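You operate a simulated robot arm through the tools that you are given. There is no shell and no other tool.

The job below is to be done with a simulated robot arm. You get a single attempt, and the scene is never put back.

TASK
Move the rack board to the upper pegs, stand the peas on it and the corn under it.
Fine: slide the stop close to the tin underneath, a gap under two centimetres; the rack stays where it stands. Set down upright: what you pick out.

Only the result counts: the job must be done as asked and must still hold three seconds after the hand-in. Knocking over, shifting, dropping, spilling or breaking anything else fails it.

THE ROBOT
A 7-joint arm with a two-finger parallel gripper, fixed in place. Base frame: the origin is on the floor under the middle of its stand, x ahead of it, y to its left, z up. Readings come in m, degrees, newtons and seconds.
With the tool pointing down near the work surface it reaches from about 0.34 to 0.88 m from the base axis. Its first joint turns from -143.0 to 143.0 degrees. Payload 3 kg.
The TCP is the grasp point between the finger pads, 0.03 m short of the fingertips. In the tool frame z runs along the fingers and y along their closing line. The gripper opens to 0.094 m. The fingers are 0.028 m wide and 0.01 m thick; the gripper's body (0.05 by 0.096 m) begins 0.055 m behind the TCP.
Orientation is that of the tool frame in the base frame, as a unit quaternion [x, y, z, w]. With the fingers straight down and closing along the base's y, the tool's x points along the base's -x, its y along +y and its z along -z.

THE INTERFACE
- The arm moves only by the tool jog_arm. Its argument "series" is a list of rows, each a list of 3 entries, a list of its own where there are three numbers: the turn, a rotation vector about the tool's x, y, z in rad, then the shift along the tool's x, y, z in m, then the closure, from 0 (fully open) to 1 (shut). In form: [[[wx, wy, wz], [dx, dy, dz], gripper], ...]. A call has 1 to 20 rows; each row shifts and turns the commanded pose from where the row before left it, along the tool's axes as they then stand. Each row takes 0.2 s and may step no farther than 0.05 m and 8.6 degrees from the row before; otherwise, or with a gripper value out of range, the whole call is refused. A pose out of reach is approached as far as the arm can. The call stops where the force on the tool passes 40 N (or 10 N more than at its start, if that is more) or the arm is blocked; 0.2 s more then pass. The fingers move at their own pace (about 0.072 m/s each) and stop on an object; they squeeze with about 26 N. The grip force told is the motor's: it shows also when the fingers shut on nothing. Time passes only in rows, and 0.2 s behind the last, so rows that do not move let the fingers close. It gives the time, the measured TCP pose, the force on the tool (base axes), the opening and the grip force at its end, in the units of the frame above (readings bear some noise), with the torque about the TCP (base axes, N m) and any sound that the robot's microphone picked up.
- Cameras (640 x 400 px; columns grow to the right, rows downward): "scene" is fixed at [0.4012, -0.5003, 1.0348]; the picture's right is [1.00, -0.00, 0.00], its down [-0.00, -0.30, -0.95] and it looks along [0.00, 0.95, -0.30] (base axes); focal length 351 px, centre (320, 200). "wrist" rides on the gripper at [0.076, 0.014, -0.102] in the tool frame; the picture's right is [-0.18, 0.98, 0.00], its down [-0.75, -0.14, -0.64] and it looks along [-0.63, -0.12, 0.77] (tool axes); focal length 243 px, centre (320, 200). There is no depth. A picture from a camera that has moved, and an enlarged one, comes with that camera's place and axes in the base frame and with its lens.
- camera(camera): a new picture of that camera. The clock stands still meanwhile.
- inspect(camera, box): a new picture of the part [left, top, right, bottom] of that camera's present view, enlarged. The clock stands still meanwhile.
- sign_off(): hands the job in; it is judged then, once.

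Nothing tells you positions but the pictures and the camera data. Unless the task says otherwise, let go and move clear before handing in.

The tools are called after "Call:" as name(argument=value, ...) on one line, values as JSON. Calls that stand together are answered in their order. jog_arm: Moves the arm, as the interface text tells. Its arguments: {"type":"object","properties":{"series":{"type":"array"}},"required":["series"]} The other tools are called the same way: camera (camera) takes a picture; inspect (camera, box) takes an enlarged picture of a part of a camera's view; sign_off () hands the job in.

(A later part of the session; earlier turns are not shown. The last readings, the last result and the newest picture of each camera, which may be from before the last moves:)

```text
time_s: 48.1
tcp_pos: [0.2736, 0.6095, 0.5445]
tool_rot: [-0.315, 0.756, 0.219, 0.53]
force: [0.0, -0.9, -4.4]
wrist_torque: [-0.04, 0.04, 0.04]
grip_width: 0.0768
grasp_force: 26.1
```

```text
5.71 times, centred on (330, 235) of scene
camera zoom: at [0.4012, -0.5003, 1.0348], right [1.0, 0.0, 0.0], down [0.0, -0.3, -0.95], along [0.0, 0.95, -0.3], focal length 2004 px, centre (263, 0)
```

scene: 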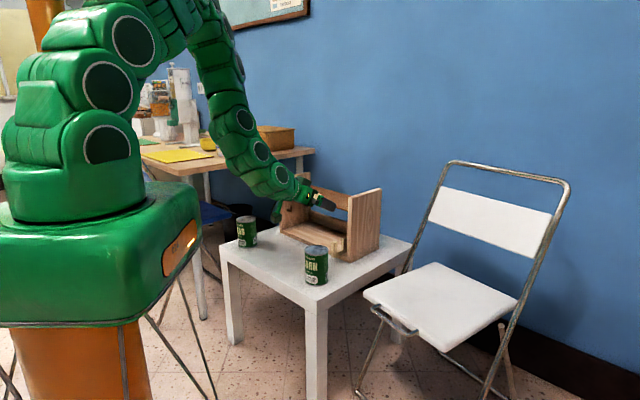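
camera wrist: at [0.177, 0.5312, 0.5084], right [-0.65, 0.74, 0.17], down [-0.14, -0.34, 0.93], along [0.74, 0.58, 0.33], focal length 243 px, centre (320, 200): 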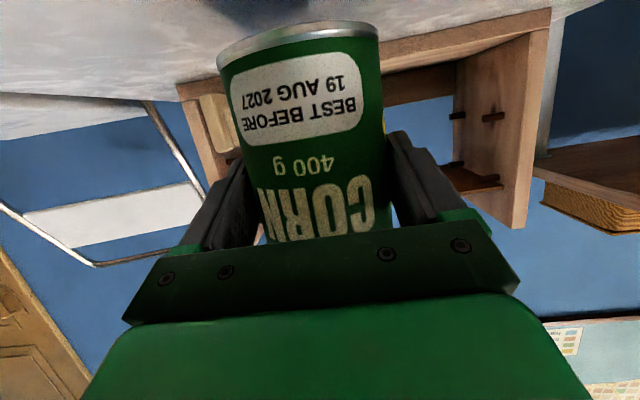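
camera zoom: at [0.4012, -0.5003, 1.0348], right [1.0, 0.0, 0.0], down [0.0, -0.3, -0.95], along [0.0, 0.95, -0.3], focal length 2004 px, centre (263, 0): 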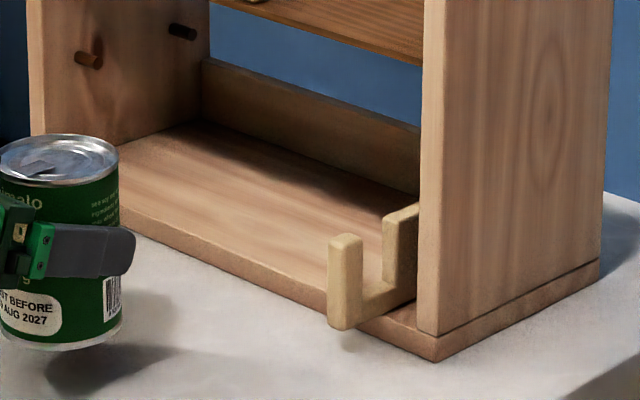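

The base front is at f≈0.804 with its top at z≈0.468, so the tin clears it by 1 cm and the stop by 6 cm. I'll advance most of the way and check.

Call:
jog_arm(series=[[[0, 0, 0], [-0.0102, 0, 0.0282], 1], [[0, 0, 0], [-0.0102, 0, 0.0282], 1], [[0, 0, 0], [-0.0102, 0, 0.0282], 1], [[0, 0, 0], [-0.0102, 0, 0.0282], 1]])

Call:
inspect(camera="scene", box=[240, 150, 400, 270])

Call:
camera(camera="wrist")

```text
time_s: 49.1
tcp_pos: [0.3544, 0.6958, 0.5448]
tool_rot: [-0.317, 0.756, 0.22, 0.53]
force: [0.1, 1.0, -4.3]
wrist_torque: [0.01, -0.01, 0.0]
grip_width: 0.0769
grasp_force: 25.9
```

```text
3.33 times, centred on (320, 210) of scene
camera zoom: at [0.4012, -0.5003, 1.0348], right [1.0, 0.0, 0.0], down [0.0, -0.3, -0.95], along [0.0, 0.95, -0.3], focal length 1169 px, centre (320, 167)
```

zoom: 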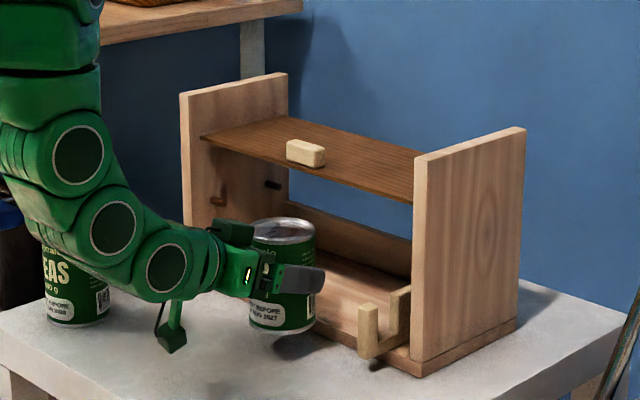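

```text
taken
camera wrist: at [0.2589, 0.6167, 0.5083], right [-0.66, 0.74, 0.17], down [-0.14, -0.34, 0.93], along [0.74, 0.58, 0.33], focal length 243 px, centre (320, 200)
```

wrist: 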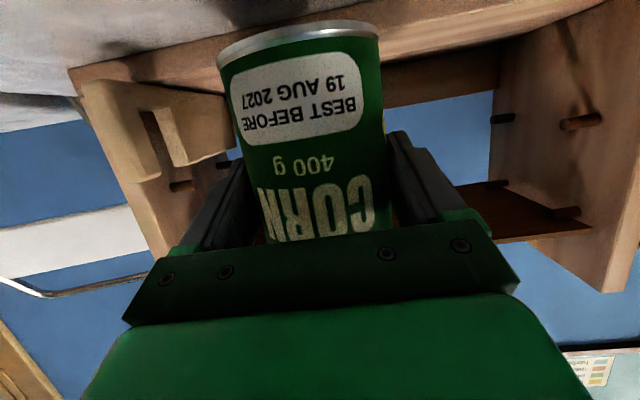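

Alignment is good: the tin is centred at lateral −0.24, and the stop is well to the right. Advancing under the board to the final depth.

Call:
jog_arm(series=[[[0, 0, 0], [-0.0105, 0, 0.029], 1], [[0, 0, 0], [-0.0105, 0, 0.029], 1], [[0, 0, 0], [-0.0105, 0, 0.029], 1], [[0, 0, 0], [-0.0105, 0, 0.029], 1]])

Call:
inspect(camera="scene", box=[240, 150, 400, 270])

Call:
inspect(camera="scene", box=[285, 190, 365, 250])

Call:
camera(camera="wrist")

```text
time_s: 50.1
tcp_pos: [0.443, 0.7836, 0.5446]
tool_rot: [-0.315, 0.756, 0.219, 0.531]
force: [-0.5, 0.5, -5.1]
wrist_torque: [-0.03, 0.0, 0.01]
grip_width: 0.0765
grasp_force: 26.0
```

```text
3.33 times, centred on (320, 210) of scene
camera zoom: at [0.4012, -0.5003, 1.0348], right [1.0, 0.0, 0.0], down [0.0, -0.3, -0.95], along [0.0, 0.95, -0.3], focal length 1169 px, centre (320, 167)
```

zoom: 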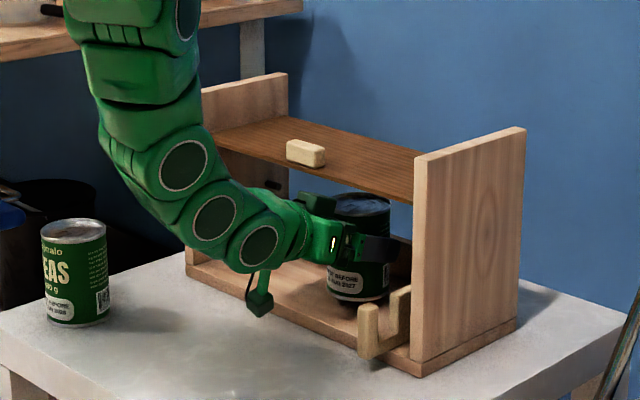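

```text
6.67 times, centred on (325, 220) of scene
camera zoom: at [0.4012, -0.5003, 1.0348], right [1.0, 0.0, 0.0], down [0.0, -0.3, -0.95], along [0.0, 0.95, -0.3], focal length 2337 px, centre (287, 67)
```

zoom: 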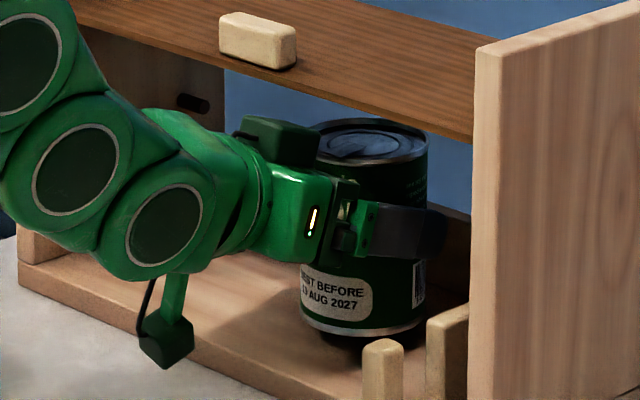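

```text
taken
camera wrist: at [0.3468, 0.7042, 0.5085], right [-0.65, 0.74, 0.17], down [-0.15, -0.34, 0.93], along [0.74, 0.58, 0.33], focal length 243 px, centre (320, 200)
```

wrist: 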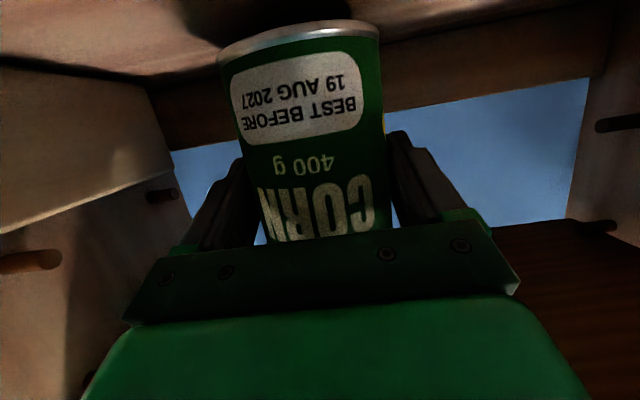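

The corn is under the board, clear on all sides. Lowering it gently onto the base.

Call:
jog_arm(series=[[[0, 0, 0], [0.0028, 0, 0.001], 1], [[0, 0, 0], [0.0028, 0, 0.001], 1]])

Call:
jog_arm(series=[[[0, 0, 0], [0.0019, 0, 0.0007], 1]])

Call:
jog_arm(series=[[[0, 0, 0], [0.0019, 0, 0.0007], 1]])

```text
time_s: 50.7
tcp_pos: [0.4429, 0.7818, 0.5383]
tool_rot: [-0.317, 0.755, 0.221, 0.53]
force: [0.2, -0.3, -5.0]
wrist_torque: [-0.03, 0.04, 0.02]
grip_width: 0.0765
grasp_force: 26.3
```

```text
time_s: 51.1
tcp_pos: [0.4428, 0.7818, 0.5348]
tool_rot: [-0.317, 0.756, 0.22, 0.529]
force: [0.3, 0.3, -4.7]
wrist_torque: [-0.03, 0.03, -0.01]
grip_width: 0.0766
grasp_force: 26.2
```

```text
time_s: 51.5
tcp_pos: [0.4432, 0.7826, 0.5332]
tool_rot: [-0.317, 0.756, 0.22, 0.529]
force: [-1.4, -2.6, 2.7]
wrist_torque: [0.08, 0.12, 0.05]
grip_width: 0.0768
grasp_force: 25.9
```

Contact with the base is confirmed. Releasing the corn and checking before backing out.

Call:
jog_arm(series=[[[0, 0, 0], [0, 0, 0], 0.15], [[0, 0, 0], [0, 0, 0], 0.05], [[0, 0, 0], [0, 0, 0], 0], [[0, 0, 0], [0, 0, 0], 0]])

Call:
camera(camera="wrist")

Call:
inspect(camera="scene", box=[285, 190, 365, 250])

```text
time_s: 52.5
tcp_pos: [0.4423, 0.7809, 0.5336]
tool_rot: [-0.317, 0.756, 0.22, 0.529]
force: [-1.1, -1.0, 0.3]
wrist_torque: [0.01, 0.01, 0.0]
grip_width: 0.0942
grasp_force: 0.1
```

```text
taken
camera wrist: at [0.3468, 0.7036, 0.4968], right [-0.66, 0.74, 0.17], down [-0.14, -0.34, 0.93], along [0.74, 0.58, 0.33], focal length 243 px, centre (320, 200)
```

wrist: 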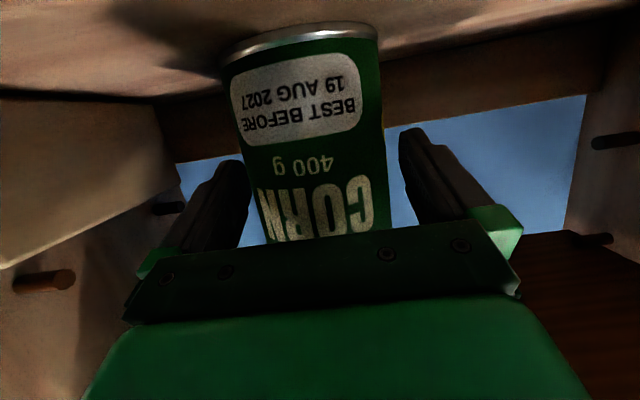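

```text
6.67 times, centred on (325, 220) of scene
camera zoom: at [0.4012, -0.5003, 1.0348], right [1.0, 0.0, 0.0], down [0.0, -0.3, -0.95], along [0.0, 0.95, -0.3], focal length 2337 px, centre (287, 67)
```

zoom: 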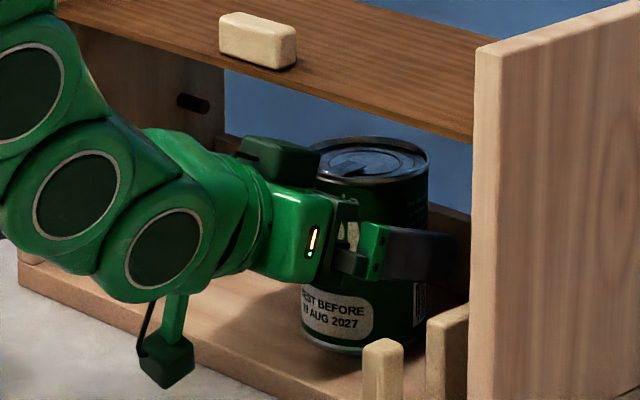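

The corn stands upright on the base. Backing the open hand straight out.

Call:
jog_arm(series=[[[0, 0, 0], [0.0051, 0, -0.0141], 0], [[0, 0, 0], [0.0068, 0, -0.0188], 0], [[0, 0, 0], [0.0085, 0, -0.0235], 0], [[0, 0, 0], [0.0085, 0, -0.0282], 0], [[0, 0, 0], [0.0085, 0, -0.0282], 0], [[0, 0, 0], [0.0085, 0, -0.0282], 0]])

Call:
camera(camera="wrist")

Call:
inspect(camera="scene", box=[240, 150, 400, 270])

Call:
inspect(camera="scene", box=[300, 195, 380, 270])

```text
time_s: 53.9
tcp_pos: [0.3393, 0.6782, 0.5397]
tool_rot: [-0.316, 0.755, 0.22, 0.531]
force: [-1.0, -0.1, -0.5]
wrist_torque: [-0.01, -0.01, -0.03]
grip_width: 0.0939
grasp_force: 0.1
```

```text
taken
camera wrist: at [0.2425, 0.6002, 0.503], right [-0.66, 0.74, 0.17], down [-0.14, -0.34, 0.93], along [0.74, 0.58, 0.33], focal length 243 px, centre (320, 200)
```

wrist: 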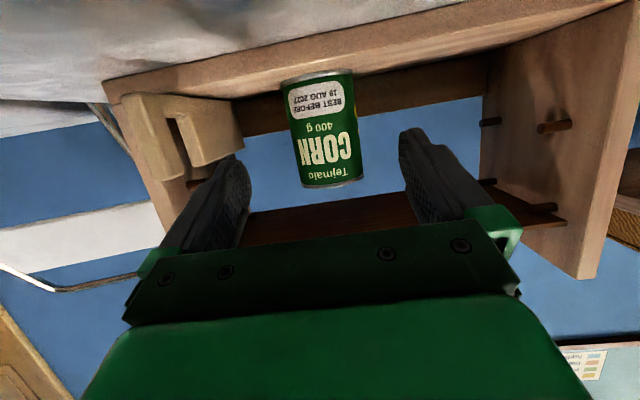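

```text
3.33 times, centred on (320, 210) of scene
camera zoom: at [0.4012, -0.5003, 1.0348], right [1.0, 0.0, 0.0], down [0.0, -0.3, -0.95], along [0.0, 0.95, -0.3], focal length 1169 px, centre (320, 167)
```

zoom: 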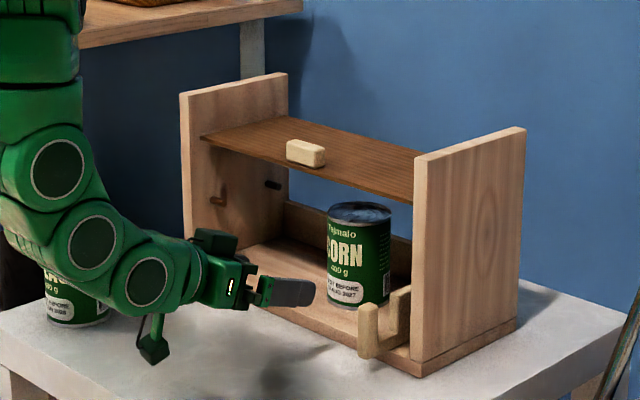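

```text
5.33 times, centred on (340, 232) of scene
camera zoom: at [0.4012, -0.5003, 1.0348], right [1.0, 0.0, 0.0], down [0.0, -0.3, -0.95], along [0.0, 0.95, -0.3], focal length 1870 px, centre (213, 27)
```

zoom: 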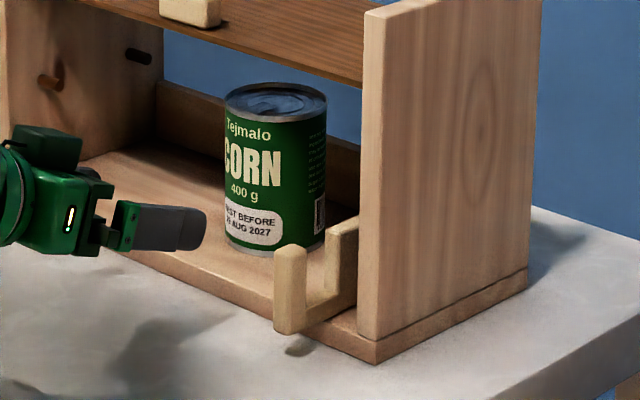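

The corn stands well inside. I'll zoom on the stop in both views to plan sliding it.

Call:
inspect(camera="wrist", box=[90, 50, 290, 210])

Call:
inspect(camera="scene", box=[318, 222, 368, 262])

```text
2.50 times, centred on (190, 130) of wrist
camera zoom: at [0.2425, 0.6002, 0.503], right [-0.66, 0.74, 0.17], down [-0.14, -0.34, 0.93], along [0.74, 0.58, 0.33], focal length 606 px, centre (645, 375)
```

zoom: 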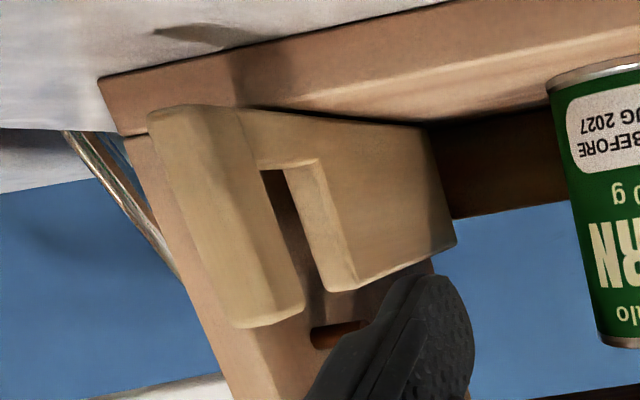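

```text
10.00 times, centred on (343, 242) of scene
camera zoom: at [0.4012, -0.5003, 1.0348], right [1.0, 0.0, 0.0], down [0.0, -0.3, -0.95], along [0.0, 0.95, -0.3], focal length 3506 px, centre (90, -220)
```

zoom: 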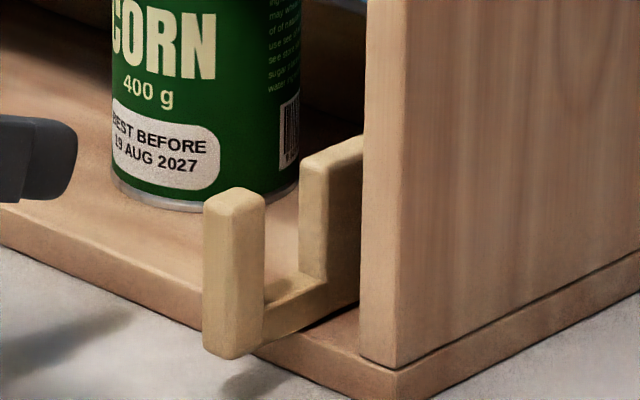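

By both cameras the stop's post front is at f≈0.768 and its left face at lateral ≈−0.137, so it must slide about 5 cm left. I'll pitch the tool steeper, narrow the fingers, and line up in front of the post.

Call:
jog_arm(series=[[[0, 0.13, 0], [0.004, 0, -0.01], 0.2], [[0, 0.13, 0], [0.005, 0, -0.01], 0.4], [[0, 0, 0], [0, -0.028, 0], 0.5], [[0, 0, 0], [0, -0.028, 0], 0.5], [[0, 0, 0], [0, -0.028, 0], 0.5], [[0, 0, 0], [0, -0.028, 0], 0.5]])

Call:
camera(camera="wrist")

Call:
inspect(camera="scene", box=[260, 180, 400, 280])

```text
time_s: 55.3
tcp_pos: [0.4024, 0.5835, 0.54]
tool_rot: [-0.342, 0.819, 0.176, 0.427]
force: [0.1, 0.2, -0.3]
wrist_torque: [0.01, 0.04, 0.01]
grip_width: 0.0469
grasp_force: 0.1
```

```text
taken
camera wrist: at [0.3028, 0.5016, 0.5359], right [-0.62, 0.77, 0.15], down [0.03, -0.16, 0.99], along [0.78, 0.62, 0.08], focal length 243 px, centre (320, 200)
```

wrist: 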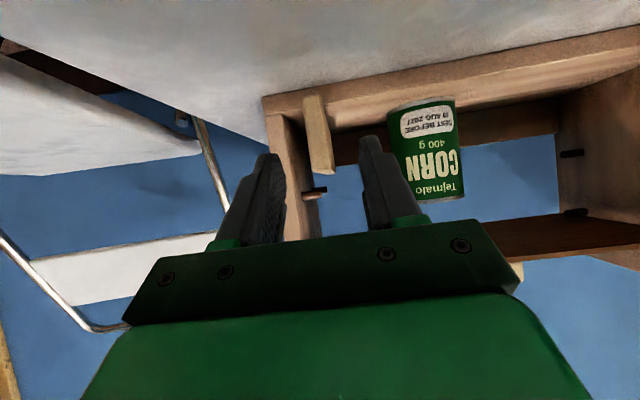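

```text
4.00 times, centred on (330, 230) of scene
camera zoom: at [0.4012, -0.5003, 1.0348], right [1.0, 0.0, 0.0], down [0.0, -0.3, -0.95], along [0.0, 0.95, -0.3], focal length 1402 px, centre (280, 80)
```

zoom: 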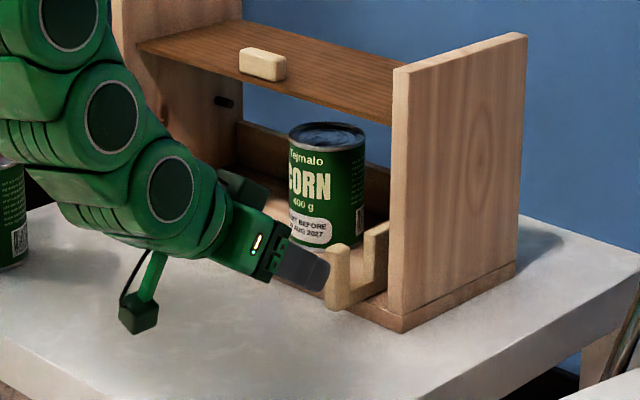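

The post is centred between the narrowed fingers. Advancing and lowering to straddle it.

Call:
jog_arm(series=[[[0, 0, 0], [-0.0042, -0.0008, 0.0251], 0.5], [[0, 0, 0], [-0.0042, -0.0008, 0.0251], 0.5], [[0, 0, 0], [-0.0042, -0.0008, 0.0251], 0.5]])

Call:
camera(camera="wrist")

Call:
inspect(camera="scene", box=[300, 200, 380, 270])

```text
time_s: 56.1
tcp_pos: [0.4522, 0.6308, 0.5073]
tool_rot: [-0.343, 0.818, 0.176, 0.427]
force: [-8.4, -9.7, 11.3]
wrist_torque: [-0.11, -0.4, -0.48]
grip_width: 0.0478
grasp_force: 1.2
```

```text
taken
camera wrist: at [0.3523, 0.5487, 0.503], right [-0.62, 0.77, 0.15], down [0.03, -0.16, 0.99], along [0.78, 0.62, 0.08], focal length 243 px, centre (320, 200)
```

wrist: 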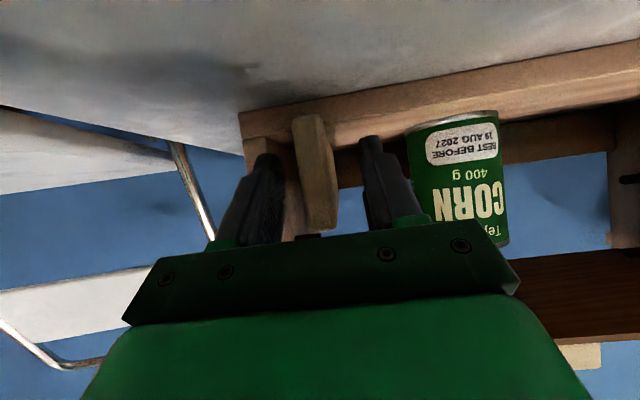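

```text
5.71 times, centred on (340, 235) of scene
camera zoom: at [0.4012, -0.5003, 1.0348], right [1.0, 0.0, 0.0], down [0.0, -0.3, -0.95], along [0.0, 0.95, -0.3], focal length 2004 px, centre (206, 0)
```

zoom: 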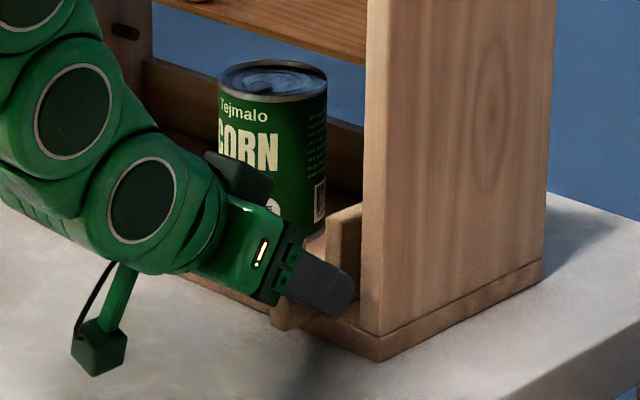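

The right fingertip lightly touched the panel's front edge, so the rack front is nearer (f≈0.789) than I estimated; the rack has not visibly moved. I'll back off 8 mm and check.

Call:
jog_arm(series=[[[0, 0, 0], [0.0046, 0, -0.0065], 0.5]])

Call:
inspect(camera="wrist", box=[200, 80, 460, 250])

Call:
inspect(camera="scene", box=[300, 200, 380, 270])

```text
time_s: 56.5
tcp_pos: [0.4461, 0.6262, 0.5075]
tool_rot: [-0.344, 0.817, 0.178, 0.427]
force: [0.4, -0.9, -0.3]
wrist_torque: [0.02, -0.01, 0.0]
grip_width: 0.0471
grasp_force: 0.0
```

```text
2.35 times, centred on (330, 165) of wrist
camera zoom: at [0.3469, 0.5436, 0.5041], right [-0.63, 0.77, 0.15], down [0.03, -0.17, 0.99], along [0.78, 0.62, 0.08], focal length 571 px, centre (296, 282)
```

zoom: 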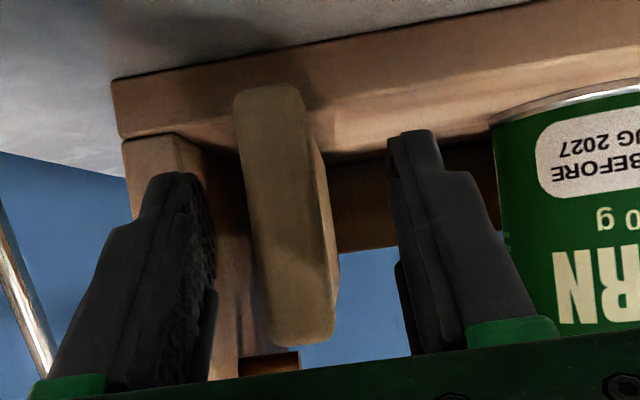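

```text
5.71 times, centred on (340, 235) of scene
camera zoom: at [0.4012, -0.5003, 1.0348], right [1.0, 0.0, 0.0], down [0.0, -0.3, -0.95], along [0.0, 0.95, -0.3], focal length 2004 px, centre (206, 0)
```

zoom: 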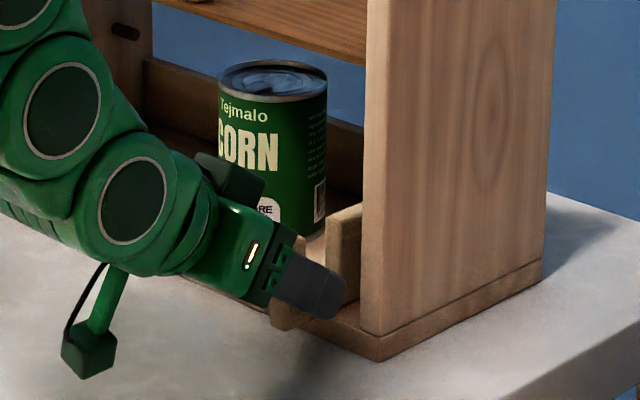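

Clear again. The tips only just reach the post, so I'll narrow the fingers to 3 cm to pass inside the panel and advance 2 cm.

Call:
jog_arm(series=[[[0, 0, 0], [0, -0.002, 0], 0.68], [[0, 0, 0], [0, 0, 0], 0.68], [[0, 0, 0], [-0.0035, 0, 0.005], 0.68]])

Call:
inspect(camera="wrist", box=[200, 80, 460, 250])

```text
time_s: 57.3
tcp_pos: [0.4528, 0.628, 0.5068]
tool_rot: [-0.342, 0.818, 0.176, 0.427]
force: [-0.3, 0.7, 0.2]
wrist_torque: [0.01, 0.03, 0.01]
grip_width: 0.0301
grasp_force: 0.2
```

```text
2.35 times, centred on (330, 165) of wrist
camera zoom: at [0.3529, 0.5458, 0.5037], right [-0.62, 0.77, 0.15], down [0.03, -0.16, 0.99], along [0.78, 0.62, 0.08], focal length 571 px, centre (296, 282)
```

zoom: 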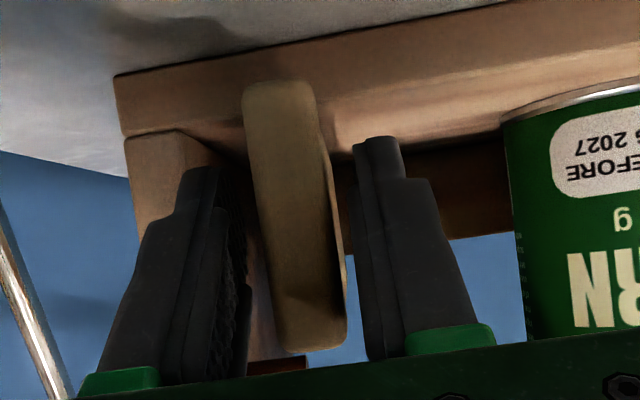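

Well centred with margin on both sides. Advancing a further 1.4 cm.

Call:
jog_arm(series=[[[0, 0, 0], [-0.004, 0, 0.0057], 0.68], [[0, 0, 0], [-0.004, 0, 0.0057], 0.68]])

Call:
inspect(camera="wrist", box=[200, 80, 460, 250])

Call:
inspect(camera="scene", box=[300, 200, 380, 270])

```text
time_s: 57.9
tcp_pos: [0.462, 0.6369, 0.5061]
tool_rot: [-0.343, 0.818, 0.177, 0.427]
force: [0.2, -0.3, 0.6]
wrist_torque: [-0.03, -0.01, 0.03]
grip_width: 0.0299
grasp_force: 0.1
```

```text
2.35 times, centred on (330, 165) of wrist
camera zoom: at [0.3627, 0.5555, 0.5024], right [-0.63, 0.77, 0.15], down [0.03, -0.16, 0.99], along [0.78, 0.62, 0.08], focal length 571 px, centre (296, 282)
```

zoom: 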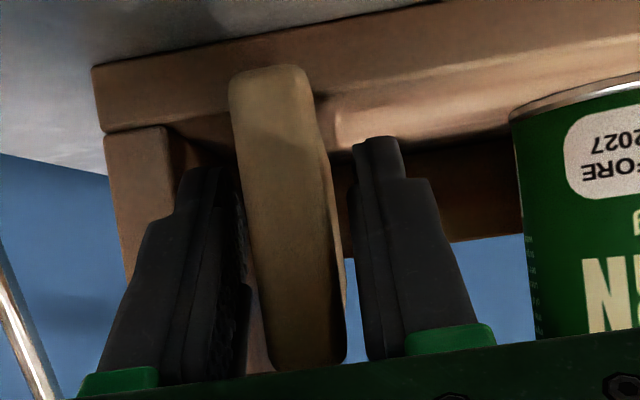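

```text
5.71 times, centred on (340, 235) of scene
camera zoom: at [0.4012, -0.5003, 1.0348], right [1.0, 0.0, 0.0], down [0.0, -0.3, -0.95], along [0.0, 0.95, -0.3], focal length 2004 px, centre (206, 0)
```

zoom: 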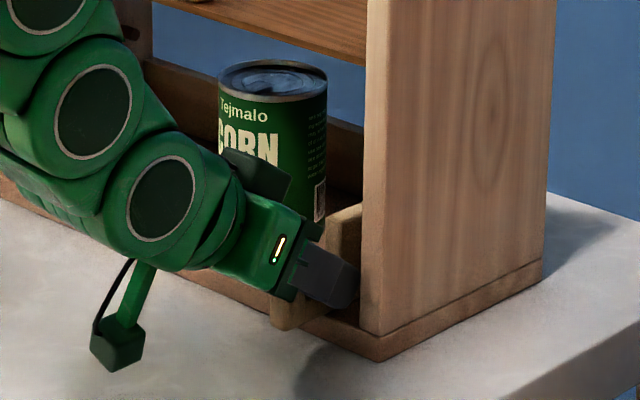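

The post is fully between the pads. Closing on it.

Call:
jog_arm(series=[[[0, 0, 0], [0, 0, 0], 0.75], [[0, 0, 0], [0, 0, 0], 0.85], [[0, 0, 0], [0, 0, 0], 1], [[0, 0, 0], [0, 0, 0], 1]])

Call:
inspect(camera="wrist", box=[200, 80, 460, 250])

```text
time_s: 58.9
tcp_pos: [0.4633, 0.6383, 0.5049]
tool_rot: [-0.342, 0.818, 0.177, 0.428]
force: [-4.2, 8.0, 1.1]
wrist_torque: [0.18, -0.11, -0.3]
grip_width: 0.0202
grasp_force: 26.2
```

```text
2.35 times, centred on (330, 165) of wrist
camera zoom: at [0.3625, 0.5557, 0.5025], right [-0.63, 0.77, 0.15], down [0.03, -0.16, 0.99], along [0.78, 0.62, 0.08], focal length 571 px, centre (296, 282)
```

zoom: 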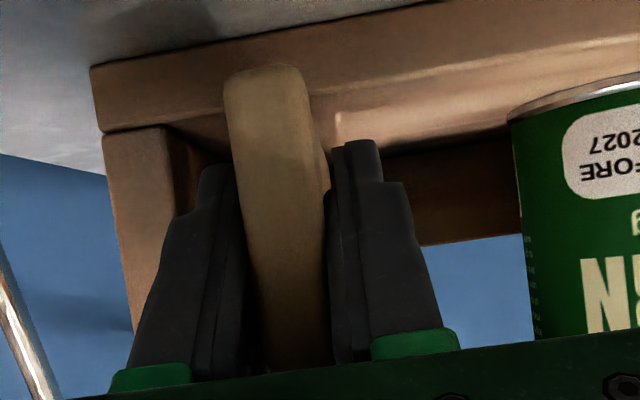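

The post is gripped (20 mm thick). I'll slide the stop left slowly, first 2 cm, watching force and the rack.

Call:
jog_arm(series=[[[0, 0, 0], [0, 0.007, 0], 1], [[0, 0, 0], [0, 0.007, 0], 1], [[0, 0, 0], [0, 0.006, 0], 1]])

Call:
inspect(camera="scene", box=[300, 200, 380, 270])

Call:
inspect(camera="wrist", box=[200, 80, 460, 250])

```text
time_s: 59.7
tcp_pos: [0.4481, 0.6501, 0.5055]
tool_rot: [-0.342, 0.818, 0.176, 0.427]
force: [2.1, 1.8, 0.3]
wrist_torque: [0.13, 0.05, -0.24]
grip_width: 0.0199
grasp_force: 26.4
```

```text
5.71 times, centred on (340, 235) of scene
camera zoom: at [0.4012, -0.5003, 1.0348], right [1.0, 0.0, 0.0], down [0.0, -0.3, -0.95], along [0.0, 0.95, -0.3], focal length 2004 px, centre (206, 0)
```

zoom: 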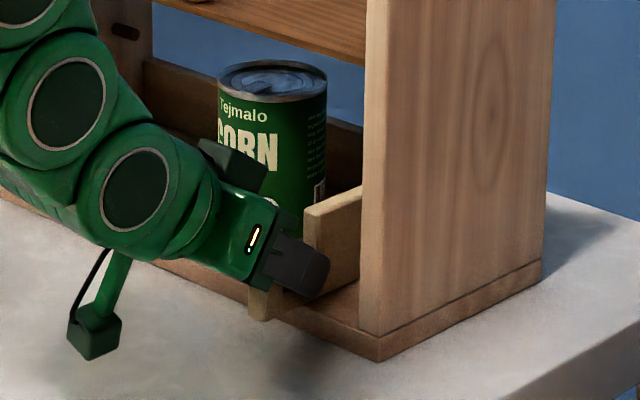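

```text
2.35 times, centred on (330, 165) of wrist
camera zoom: at [0.3486, 0.5692, 0.5027], right [-0.62, 0.77, 0.15], down [0.03, -0.16, 0.99], along [0.78, 0.62, 0.08], focal length 571 px, centre (296, 282)
```

zoom: 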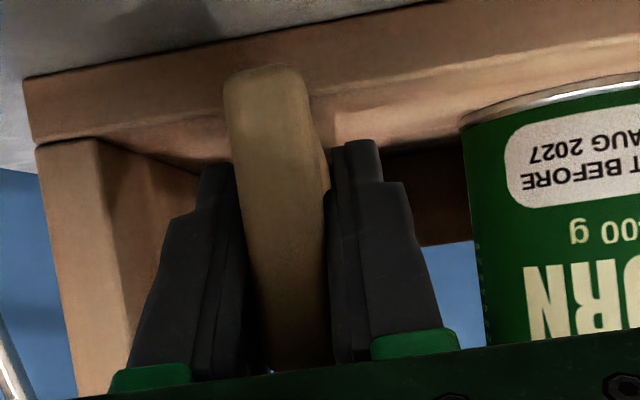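

The stop slides freely and the rack stays put. Continuing another 2.4 cm.

Call:
jog_arm(series=[[[0, 0, 0], [0, 0.008, 0], 1], [[0, 0, 0], [0, 0.008, 0], 1], [[0, 0, 0], [0, 0.008, 0], 1]])

Call:
inspect(camera="scene", box=[300, 200, 380, 270])

Call:
inspect(camera="wrist", box=[200, 60, 460, 250])

```text
time_s: 60.5
tcp_pos: [0.4313, 0.6694, 0.5071]
tool_rot: [-0.343, 0.818, 0.177, 0.427]
force: [-10.3, -11.5, 11.7]
wrist_torque: [0.03, 0.16, -0.18]
grip_width: 0.0201
grasp_force: 25.4
```

```text
5.71 times, centred on (340, 235) of scene
camera zoom: at [0.4012, -0.5003, 1.0348], right [1.0, 0.0, 0.0], down [0.0, -0.3, -0.95], along [0.0, 0.95, -0.3], focal length 2004 px, centre (206, 0)
```

zoom: 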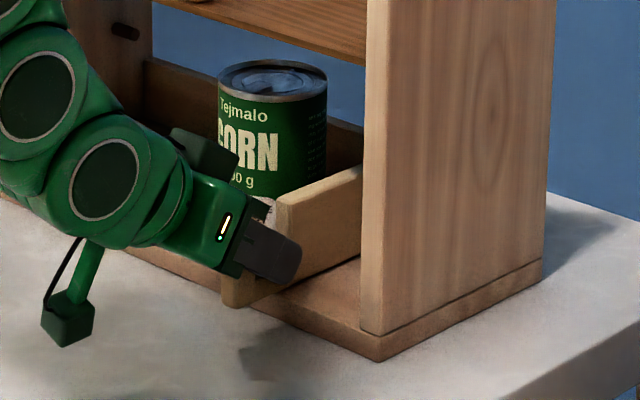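

```text
2.11 times, centred on (330, 155) of wrist
camera zoom: at [0.3321, 0.5868, 0.5024], right [-0.63, 0.77, 0.15], down [0.03, -0.17, 0.99], along [0.78, 0.62, 0.08], focal length 511 px, centre (299, 295)
```

zoom: 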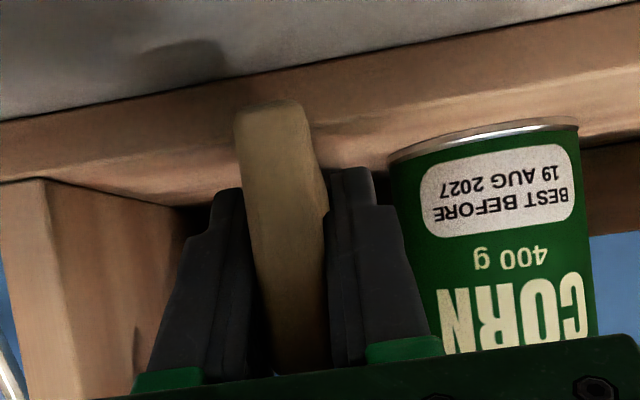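

The rack is still in place, but about 19 N has built up along the finger axis. I'll ease back 1.5 mm along the tool to relieve it before the last bit.

Call:
jog_arm(series=[[[0, 0, 0], [0, 0, -0.0015], 1]])

Call:
inspect(camera="scene", box=[240, 150, 400, 270])

```text
time_s: 60.9
tcp_pos: [0.4312, 0.6678, 0.5064]
tool_rot: [-0.342, 0.818, 0.177, 0.427]
force: [4.6, 4.6, -0.3]
wrist_torque: [0.2, 0.23, -0.44]
grip_width: 0.0199
grasp_force: 26.3
```

```text
3.33 times, centred on (320, 210) of scene
camera zoom: at [0.4012, -0.5003, 1.0348], right [1.0, 0.0, 0.0], down [0.0, -0.3, -0.95], along [0.0, 0.95, -0.3], focal length 1169 px, centre (320, 167)
```

zoom: 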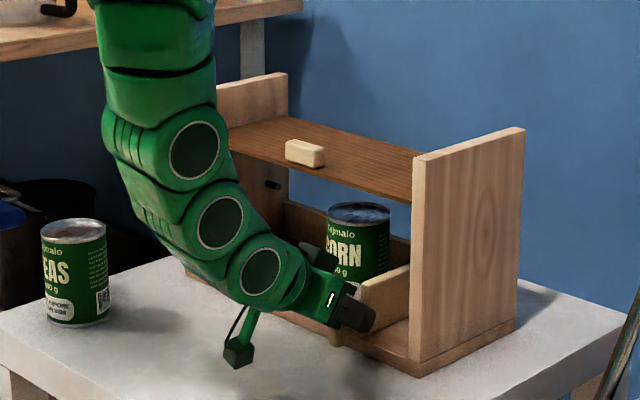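

The force is relieved. Sliding the final 1.2 cm in small steps.

Call:
jog_arm(series=[[[0, 0, 0], [0, 0.004, 0], 1], [[0, 0, 0], [0, 0.004, 0], 1]])

Call:
inspect(camera="wrist", box=[200, 60, 460, 250])

Call:
inspect(camera="scene", box=[310, 200, 370, 250])

```text
time_s: 61.5
tcp_pos: [0.4276, 0.6728, 0.5059]
tool_rot: [-0.341, 0.819, 0.176, 0.427]
force: [5.4, 3.7, 0.0]
wrist_torque: [0.18, 0.02, -0.32]
grip_width: 0.02
grasp_force: 26.3
```

```text
2.11 times, centred on (330, 155) of wrist
camera zoom: at [0.3262, 0.5903, 0.5027], right [-0.62, 0.77, 0.15], down [0.03, -0.16, 0.99], along [0.78, 0.62, 0.08], focal length 511 px, centre (299, 295)
```

zoom: 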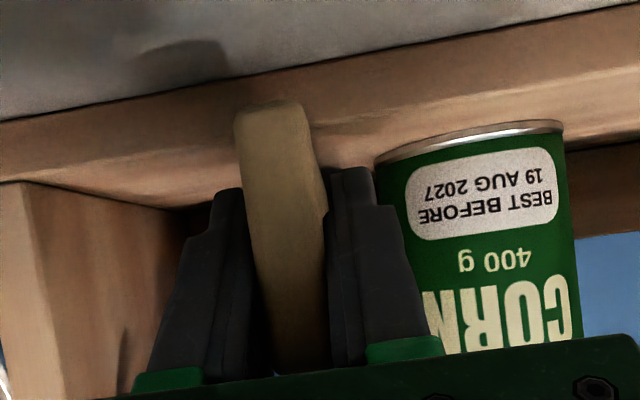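

```text
8.00 times, centred on (340, 225) of scene
camera zoom: at [0.4012, -0.5003, 1.0348], right [1.0, 0.0, 0.0], down [0.0, -0.3, -0.95], along [0.0, 0.95, -0.3], focal length 2805 px, centre (160, 0)
```

zoom: 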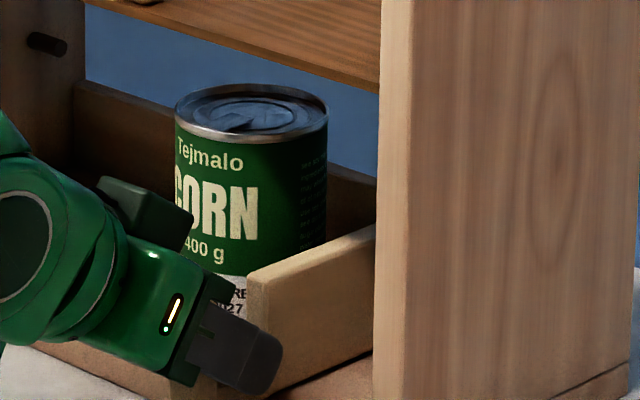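

The gap is still near 2 cm. I'll slide 1 cm further.

Call:
jog_arm(series=[[[0, 0, 0], [0, 0.005, 0], 1], [[0, 0, 0], [0, 0.005, 0], 1], [[0, 0, 0], [0, 0, 0], 1]])

Call:
inspect(camera="wrist", box=[200, 60, 460, 250])

Call:
inspect(camera="scene", box=[310, 200, 370, 250])

```text
time_s: 62.3
tcp_pos: [0.4172, 0.681, 0.5059]
tool_rot: [-0.344, 0.817, 0.178, 0.427]
force: [-4.3, -3.9, 4.3]
wrist_torque: [0.03, 0.12, -0.23]
grip_width: 0.0203
grasp_force: 26.1
```

```text
2.11 times, centred on (330, 155) of wrist
camera zoom: at [0.3179, 0.5986, 0.5027], right [-0.63, 0.77, 0.15], down [0.03, -0.16, 0.99], along [0.78, 0.62, 0.08], focal length 511 px, centre (299, 295)
```

zoom: 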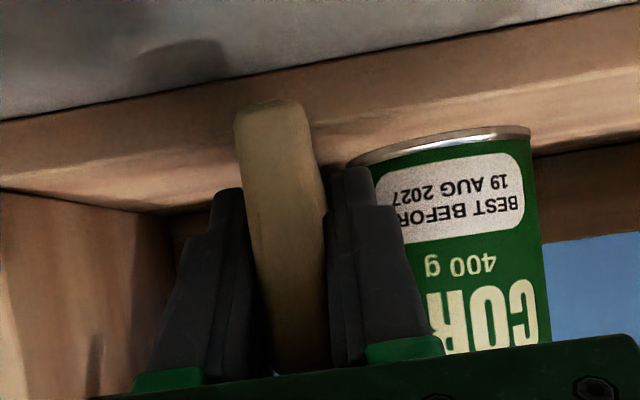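

```text
8.00 times, centred on (340, 225) of scene
camera zoom: at [0.4012, -0.5003, 1.0348], right [1.0, 0.0, 0.0], down [0.0, -0.3, -0.95], along [0.0, 0.95, -0.3], focal length 2805 px, centre (160, 0)
```

zoom: 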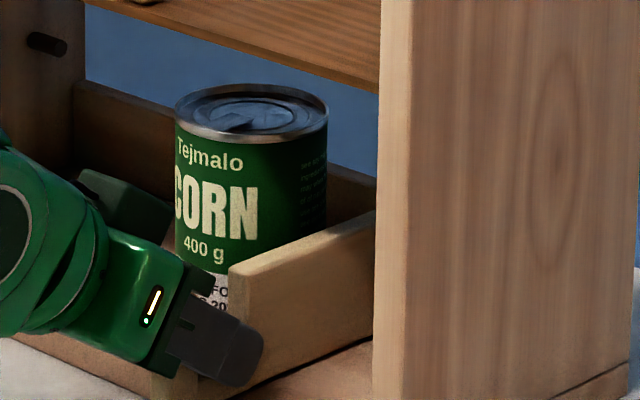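

The stop is now about 6–7 mm from the tin and the tin has not moved. I'll open the fingers and back away.

Call:
jog_arm(series=[[[0, 0, 0], [0, 0, 0], 0.7], [[0, 0, 0], [0, 0, 0], 0.6], [[0, 0, 0], [0, 0, 0], 0.6]])

Call:
jog_arm(series=[[[0, 0, 0], [0, 0, -0.015], 0.6], [[0, 0, 0], [0, 0, -0.02], 0.6], [[0, 0, 0], [0, 0, -0.03], 0.6], [[0, 0, 0], [0, 0, -0.03], 0.6]])

Call:
camera(camera="wrist")

Call:
inspect(camera="scene", box=[270, 170, 390, 270])

```text
time_s: 63.1
tcp_pos: [0.419, 0.6801, 0.5063]
tool_rot: [-0.343, 0.817, 0.178, 0.427]
force: [1.0, 0.3, -0.4]
wrist_torque: [0.01, 0.0, -0.03]
grip_width: 0.0374
grasp_force: 0.2
```

```text
time_s: 64.1
tcp_pos: [0.3634, 0.6246, 0.5622]
tool_rot: [-0.342, 0.818, 0.177, 0.427]
force: [-0.6, 0.1, 0.2]
wrist_torque: [0.01, 0.01, -0.01]
grip_width: 0.0377
grasp_force: 0.0
```

```text
taken
camera wrist: at [0.2628, 0.5431, 0.5574], right [-0.62, 0.77, 0.15], down [0.03, -0.16, 0.99], along [0.78, 0.62, 0.08], focal length 243 px, centre (320, 200)
```

wrist: 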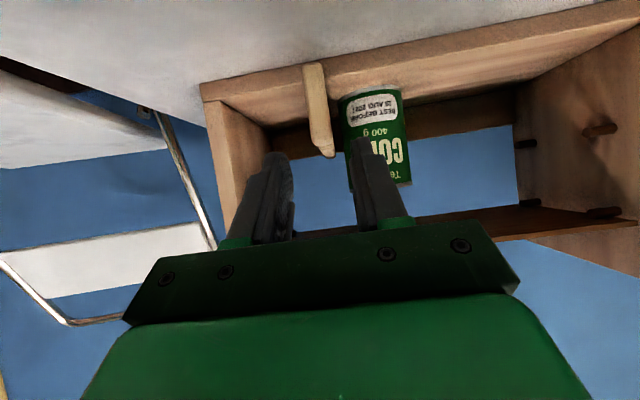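

```text
4.00 times, centred on (330, 220) of scene
camera zoom: at [0.4012, -0.5003, 1.0348], right [1.0, 0.0, 0.0], down [0.0, -0.3, -0.95], along [0.0, 0.95, -0.3], focal length 1402 px, centre (280, 120)
```

zoom: 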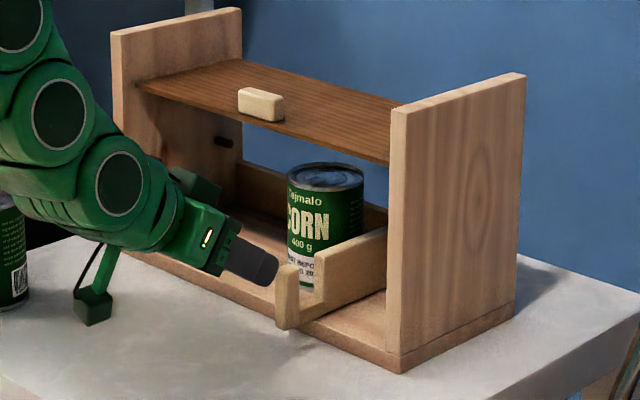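

The stop stands alone next to the corn. Let me verify the gap closely.

Call:
inspect(camera="scene", box=[325, 215, 373, 255])

Call:
inspect(camera="wrist", box=[270, 40, 430, 200])

```text
10.00 times, centred on (349, 235) of scene
camera zoom: at [0.4012, -0.5003, 1.0348], right [1.0, 0.0, 0.0], down [0.0, -0.3, -0.95], along [0.0, 0.95, -0.3], focal length 3506 px, centre (30, -150)
```

zoom: 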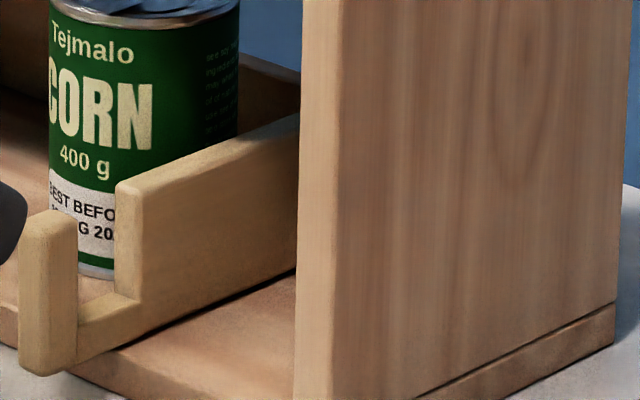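

```text
2.50 times, centred on (350, 120) of wrist
camera zoom: at [0.2628, 0.5431, 0.5574], right [-0.62, 0.77, 0.15], down [0.03, -0.16, 0.99], along [0.78, 0.62, 0.08], focal length 606 px, centre (245, 400)
```

zoom: 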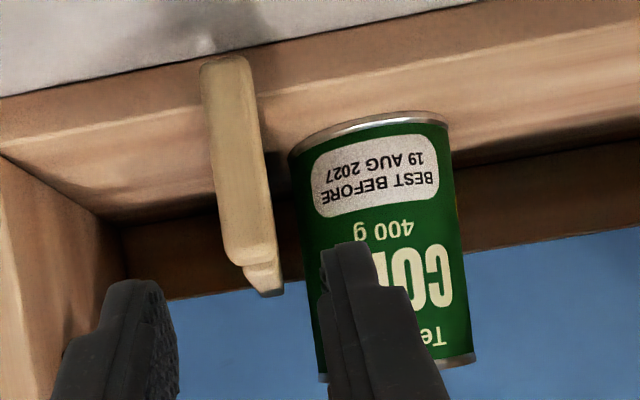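

All estimates put the gap at roughly 0.5–1.3 cm, so the stop is done. Now for the peas: I'll rise clear and flatten the pitch back to 20°.

Call:
jog_arm(series=[[[0, 0, 0], [-0.023, 0, -0.016], 0.3], [[0, 0, 0], [-0.023, 0, -0.016], 0], [[0, 0, 0], [-0.023, 0, -0.016], 0], [[0, 0, 0], [-0.023, 0, -0.016], 0], [[0, 0, 0], [-0.023, 0, -0.016], 0], [[0, -0.13, 0], [0.005, 0.03, -0.02], 0], [[0, -0.13, 0], [0.005, 0.03, -0.02], 0], [[0, 0, 0], [0.006, 0.03, -0.015], 0], [[0, 0, 0], [0.006, 0.03, -0.015], 0]])

Call:
camera(camera="scene")

Call:
camera(camera="wrist")

```text
time_s: 66.1
tcp_pos: [0.2276, 0.6594, 0.713]
tool_rot: [-0.316, 0.756, 0.22, 0.529]
force: [0.1, -0.1, 0.3]
wrist_torque: [0.0, -0.01, 0.04]
grip_width: 0.094
grasp_force: 0.1
```

```text
taken
```

scene: 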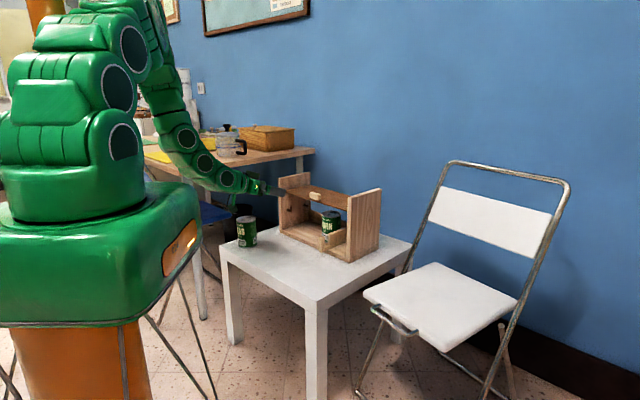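

```text
taken
camera wrist: at [0.1313, 0.5816, 0.6764], right [-0.65, 0.74, 0.17], down [-0.14, -0.34, 0.93], along [0.74, 0.58, 0.33], focal length 243 px, centre (320, 200)
```

wrist: 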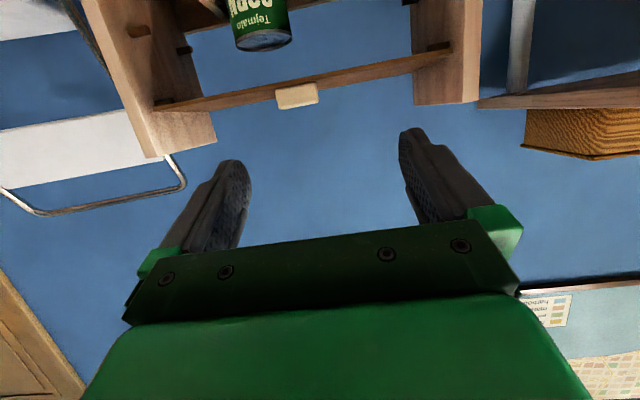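

The desk edge turns out to be far behind (about y≈1.2 at that x), so the way is clear. Moving left over the peas.

Call:
jog_arm(series=[[[0, 0, 0], [0, 0.0276, 0], 0], [[0, 0, 0], [0, 0.0276, 0], 0], [[0, 0, 0], [0, 0.0276, 0], 0], [[0, 0, 0], [0, 0.0276, 0], 0], [[0, 0, 0], [0, 0.0276, 0], 0], [[0, 0, 0], [0, 0.0276, 0], 0]])

Call:
camera(camera="scene")

Call:
camera(camera="wrist")

```text
time_s: 67.5
tcp_pos: [0.1106, 0.7756, 0.7135]
tool_rot: [-0.317, 0.755, 0.22, 0.53]
force: [-0.6, 0.2, -0.1]
wrist_torque: [-0.01, 0.0, 0.01]
grip_width: 0.0937
grasp_force: 0.2
```

```text
taken
```

scene: 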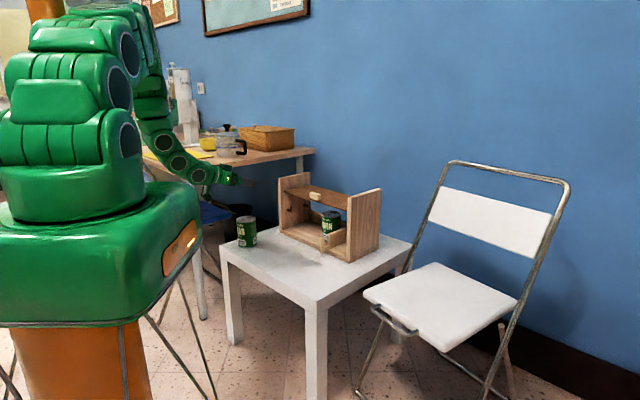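

```text
taken
camera wrist: at [0.0142, 0.6973, 0.6773], right [-0.66, 0.74, 0.17], down [-0.14, -0.34, 0.93], along [0.74, 0.58, 0.33], focal length 243 px, centre (320, 200)
```

wrist: 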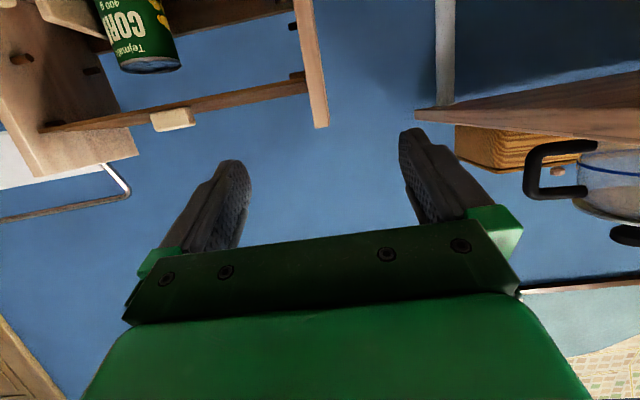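

Descending to just above the peas' rim to check alignment.

Call:
jog_arm(series=[[[0, 0, 0], [0.0235, 0, 0.0086], 0], [[0, 0, 0], [0.0235, 0, 0.0086], 0], [[0, 0, 0], [0.0235, 0, 0.0086], 0], [[0, 0, 0], [0.0188, 0, 0.0068], 0]])

Call:
camera(camera="wrist")

Call:
inspect(camera="scene", box=[180, 140, 340, 260])

```text
time_s: 68.5
tcp_pos: [0.1095, 0.7767, 0.6175]
tool_rot: [-0.317, 0.756, 0.22, 0.529]
force: [0.0, -0.4, -0.2]
wrist_torque: [-0.03, -0.02, 0.0]
grip_width: 0.0941
grasp_force: 0.1
```

```text
taken
camera wrist: at [0.0131, 0.6977, 0.5811], right [-0.66, 0.74, 0.17], down [-0.14, -0.34, 0.93], along [0.74, 0.58, 0.33], focal length 243 px, centre (320, 200)
```

wrist: 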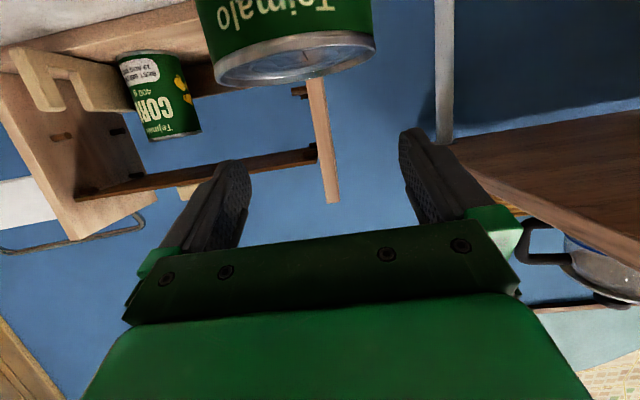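

```text
3.33 times, centred on (260, 200) of scene
camera zoom: at [0.4012, -0.5003, 1.0348], right [1.0, 0.0, 0.0], down [0.0, -0.3, -0.95], along [0.0, 0.95, -0.3], focal length 1169 px, centre (520, 200)
```

zoom: 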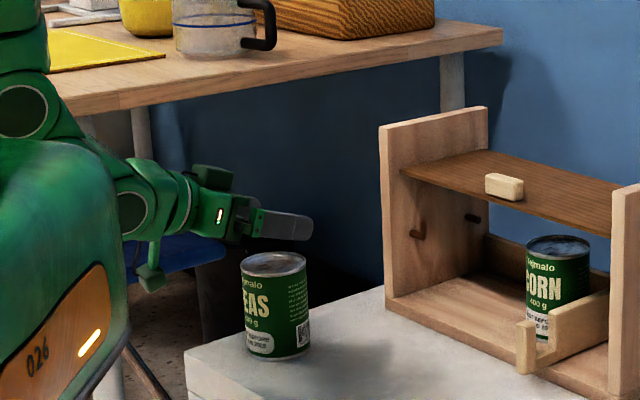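

The peas axis is near (0.116, 0.782), a few millimetres ahead of the tool. Adjusting slightly and descending around it.

Call:
jog_arm(series=[[[0, 0, 0], [0.0225, -0.001, 0.0125], 0], [[0, 0, 0], [0.0239, 0, 0.0087], 0], [[0, 0, 0], [0.0239, 0, 0.0087], 0], [[0, 0, 0], [0.0239, 0, 0.0087], 0]])

Call:
camera(camera="wrist")

Call:
inspect(camera="scene", box=[180, 160, 340, 280])

```text
time_s: 69.5
tcp_pos: [0.1126, 0.776, 0.5146]
tool_rot: [-0.318, 0.756, 0.22, 0.529]
force: [-0.4, -0.2, 0.4]
wrist_torque: [-0.03, 0.02, 0.02]
grip_width: 0.094
grasp_force: 0.1
```

```text
taken
camera wrist: at [0.0158, 0.6968, 0.4785], right [-0.66, 0.74, 0.17], down [-0.14, -0.34, 0.93], along [0.74, 0.58, 0.33], focal length 243 px, centre (320, 200)
```

wrist: 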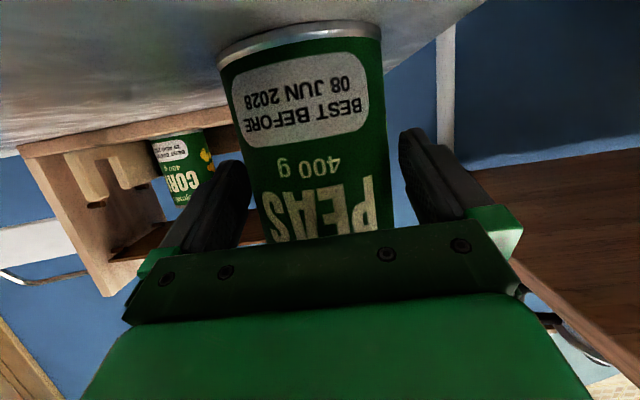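

```text
3.33 times, centred on (260, 220) of scene
camera zoom: at [0.4012, -0.5003, 1.0348], right [1.0, 0.0, 0.0], down [0.0, -0.3, -0.95], along [0.0, 0.95, -0.3], focal length 1169 px, centre (520, 133)
```

zoom: 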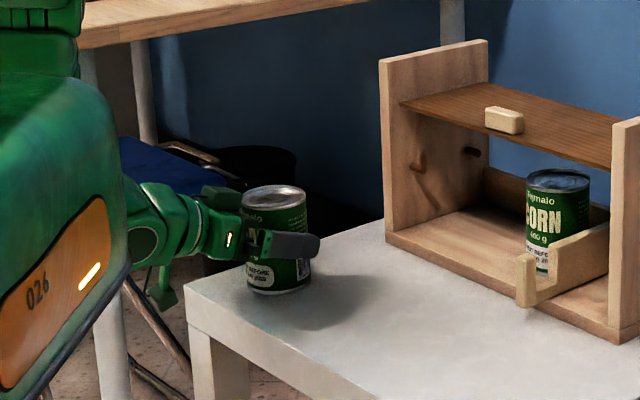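

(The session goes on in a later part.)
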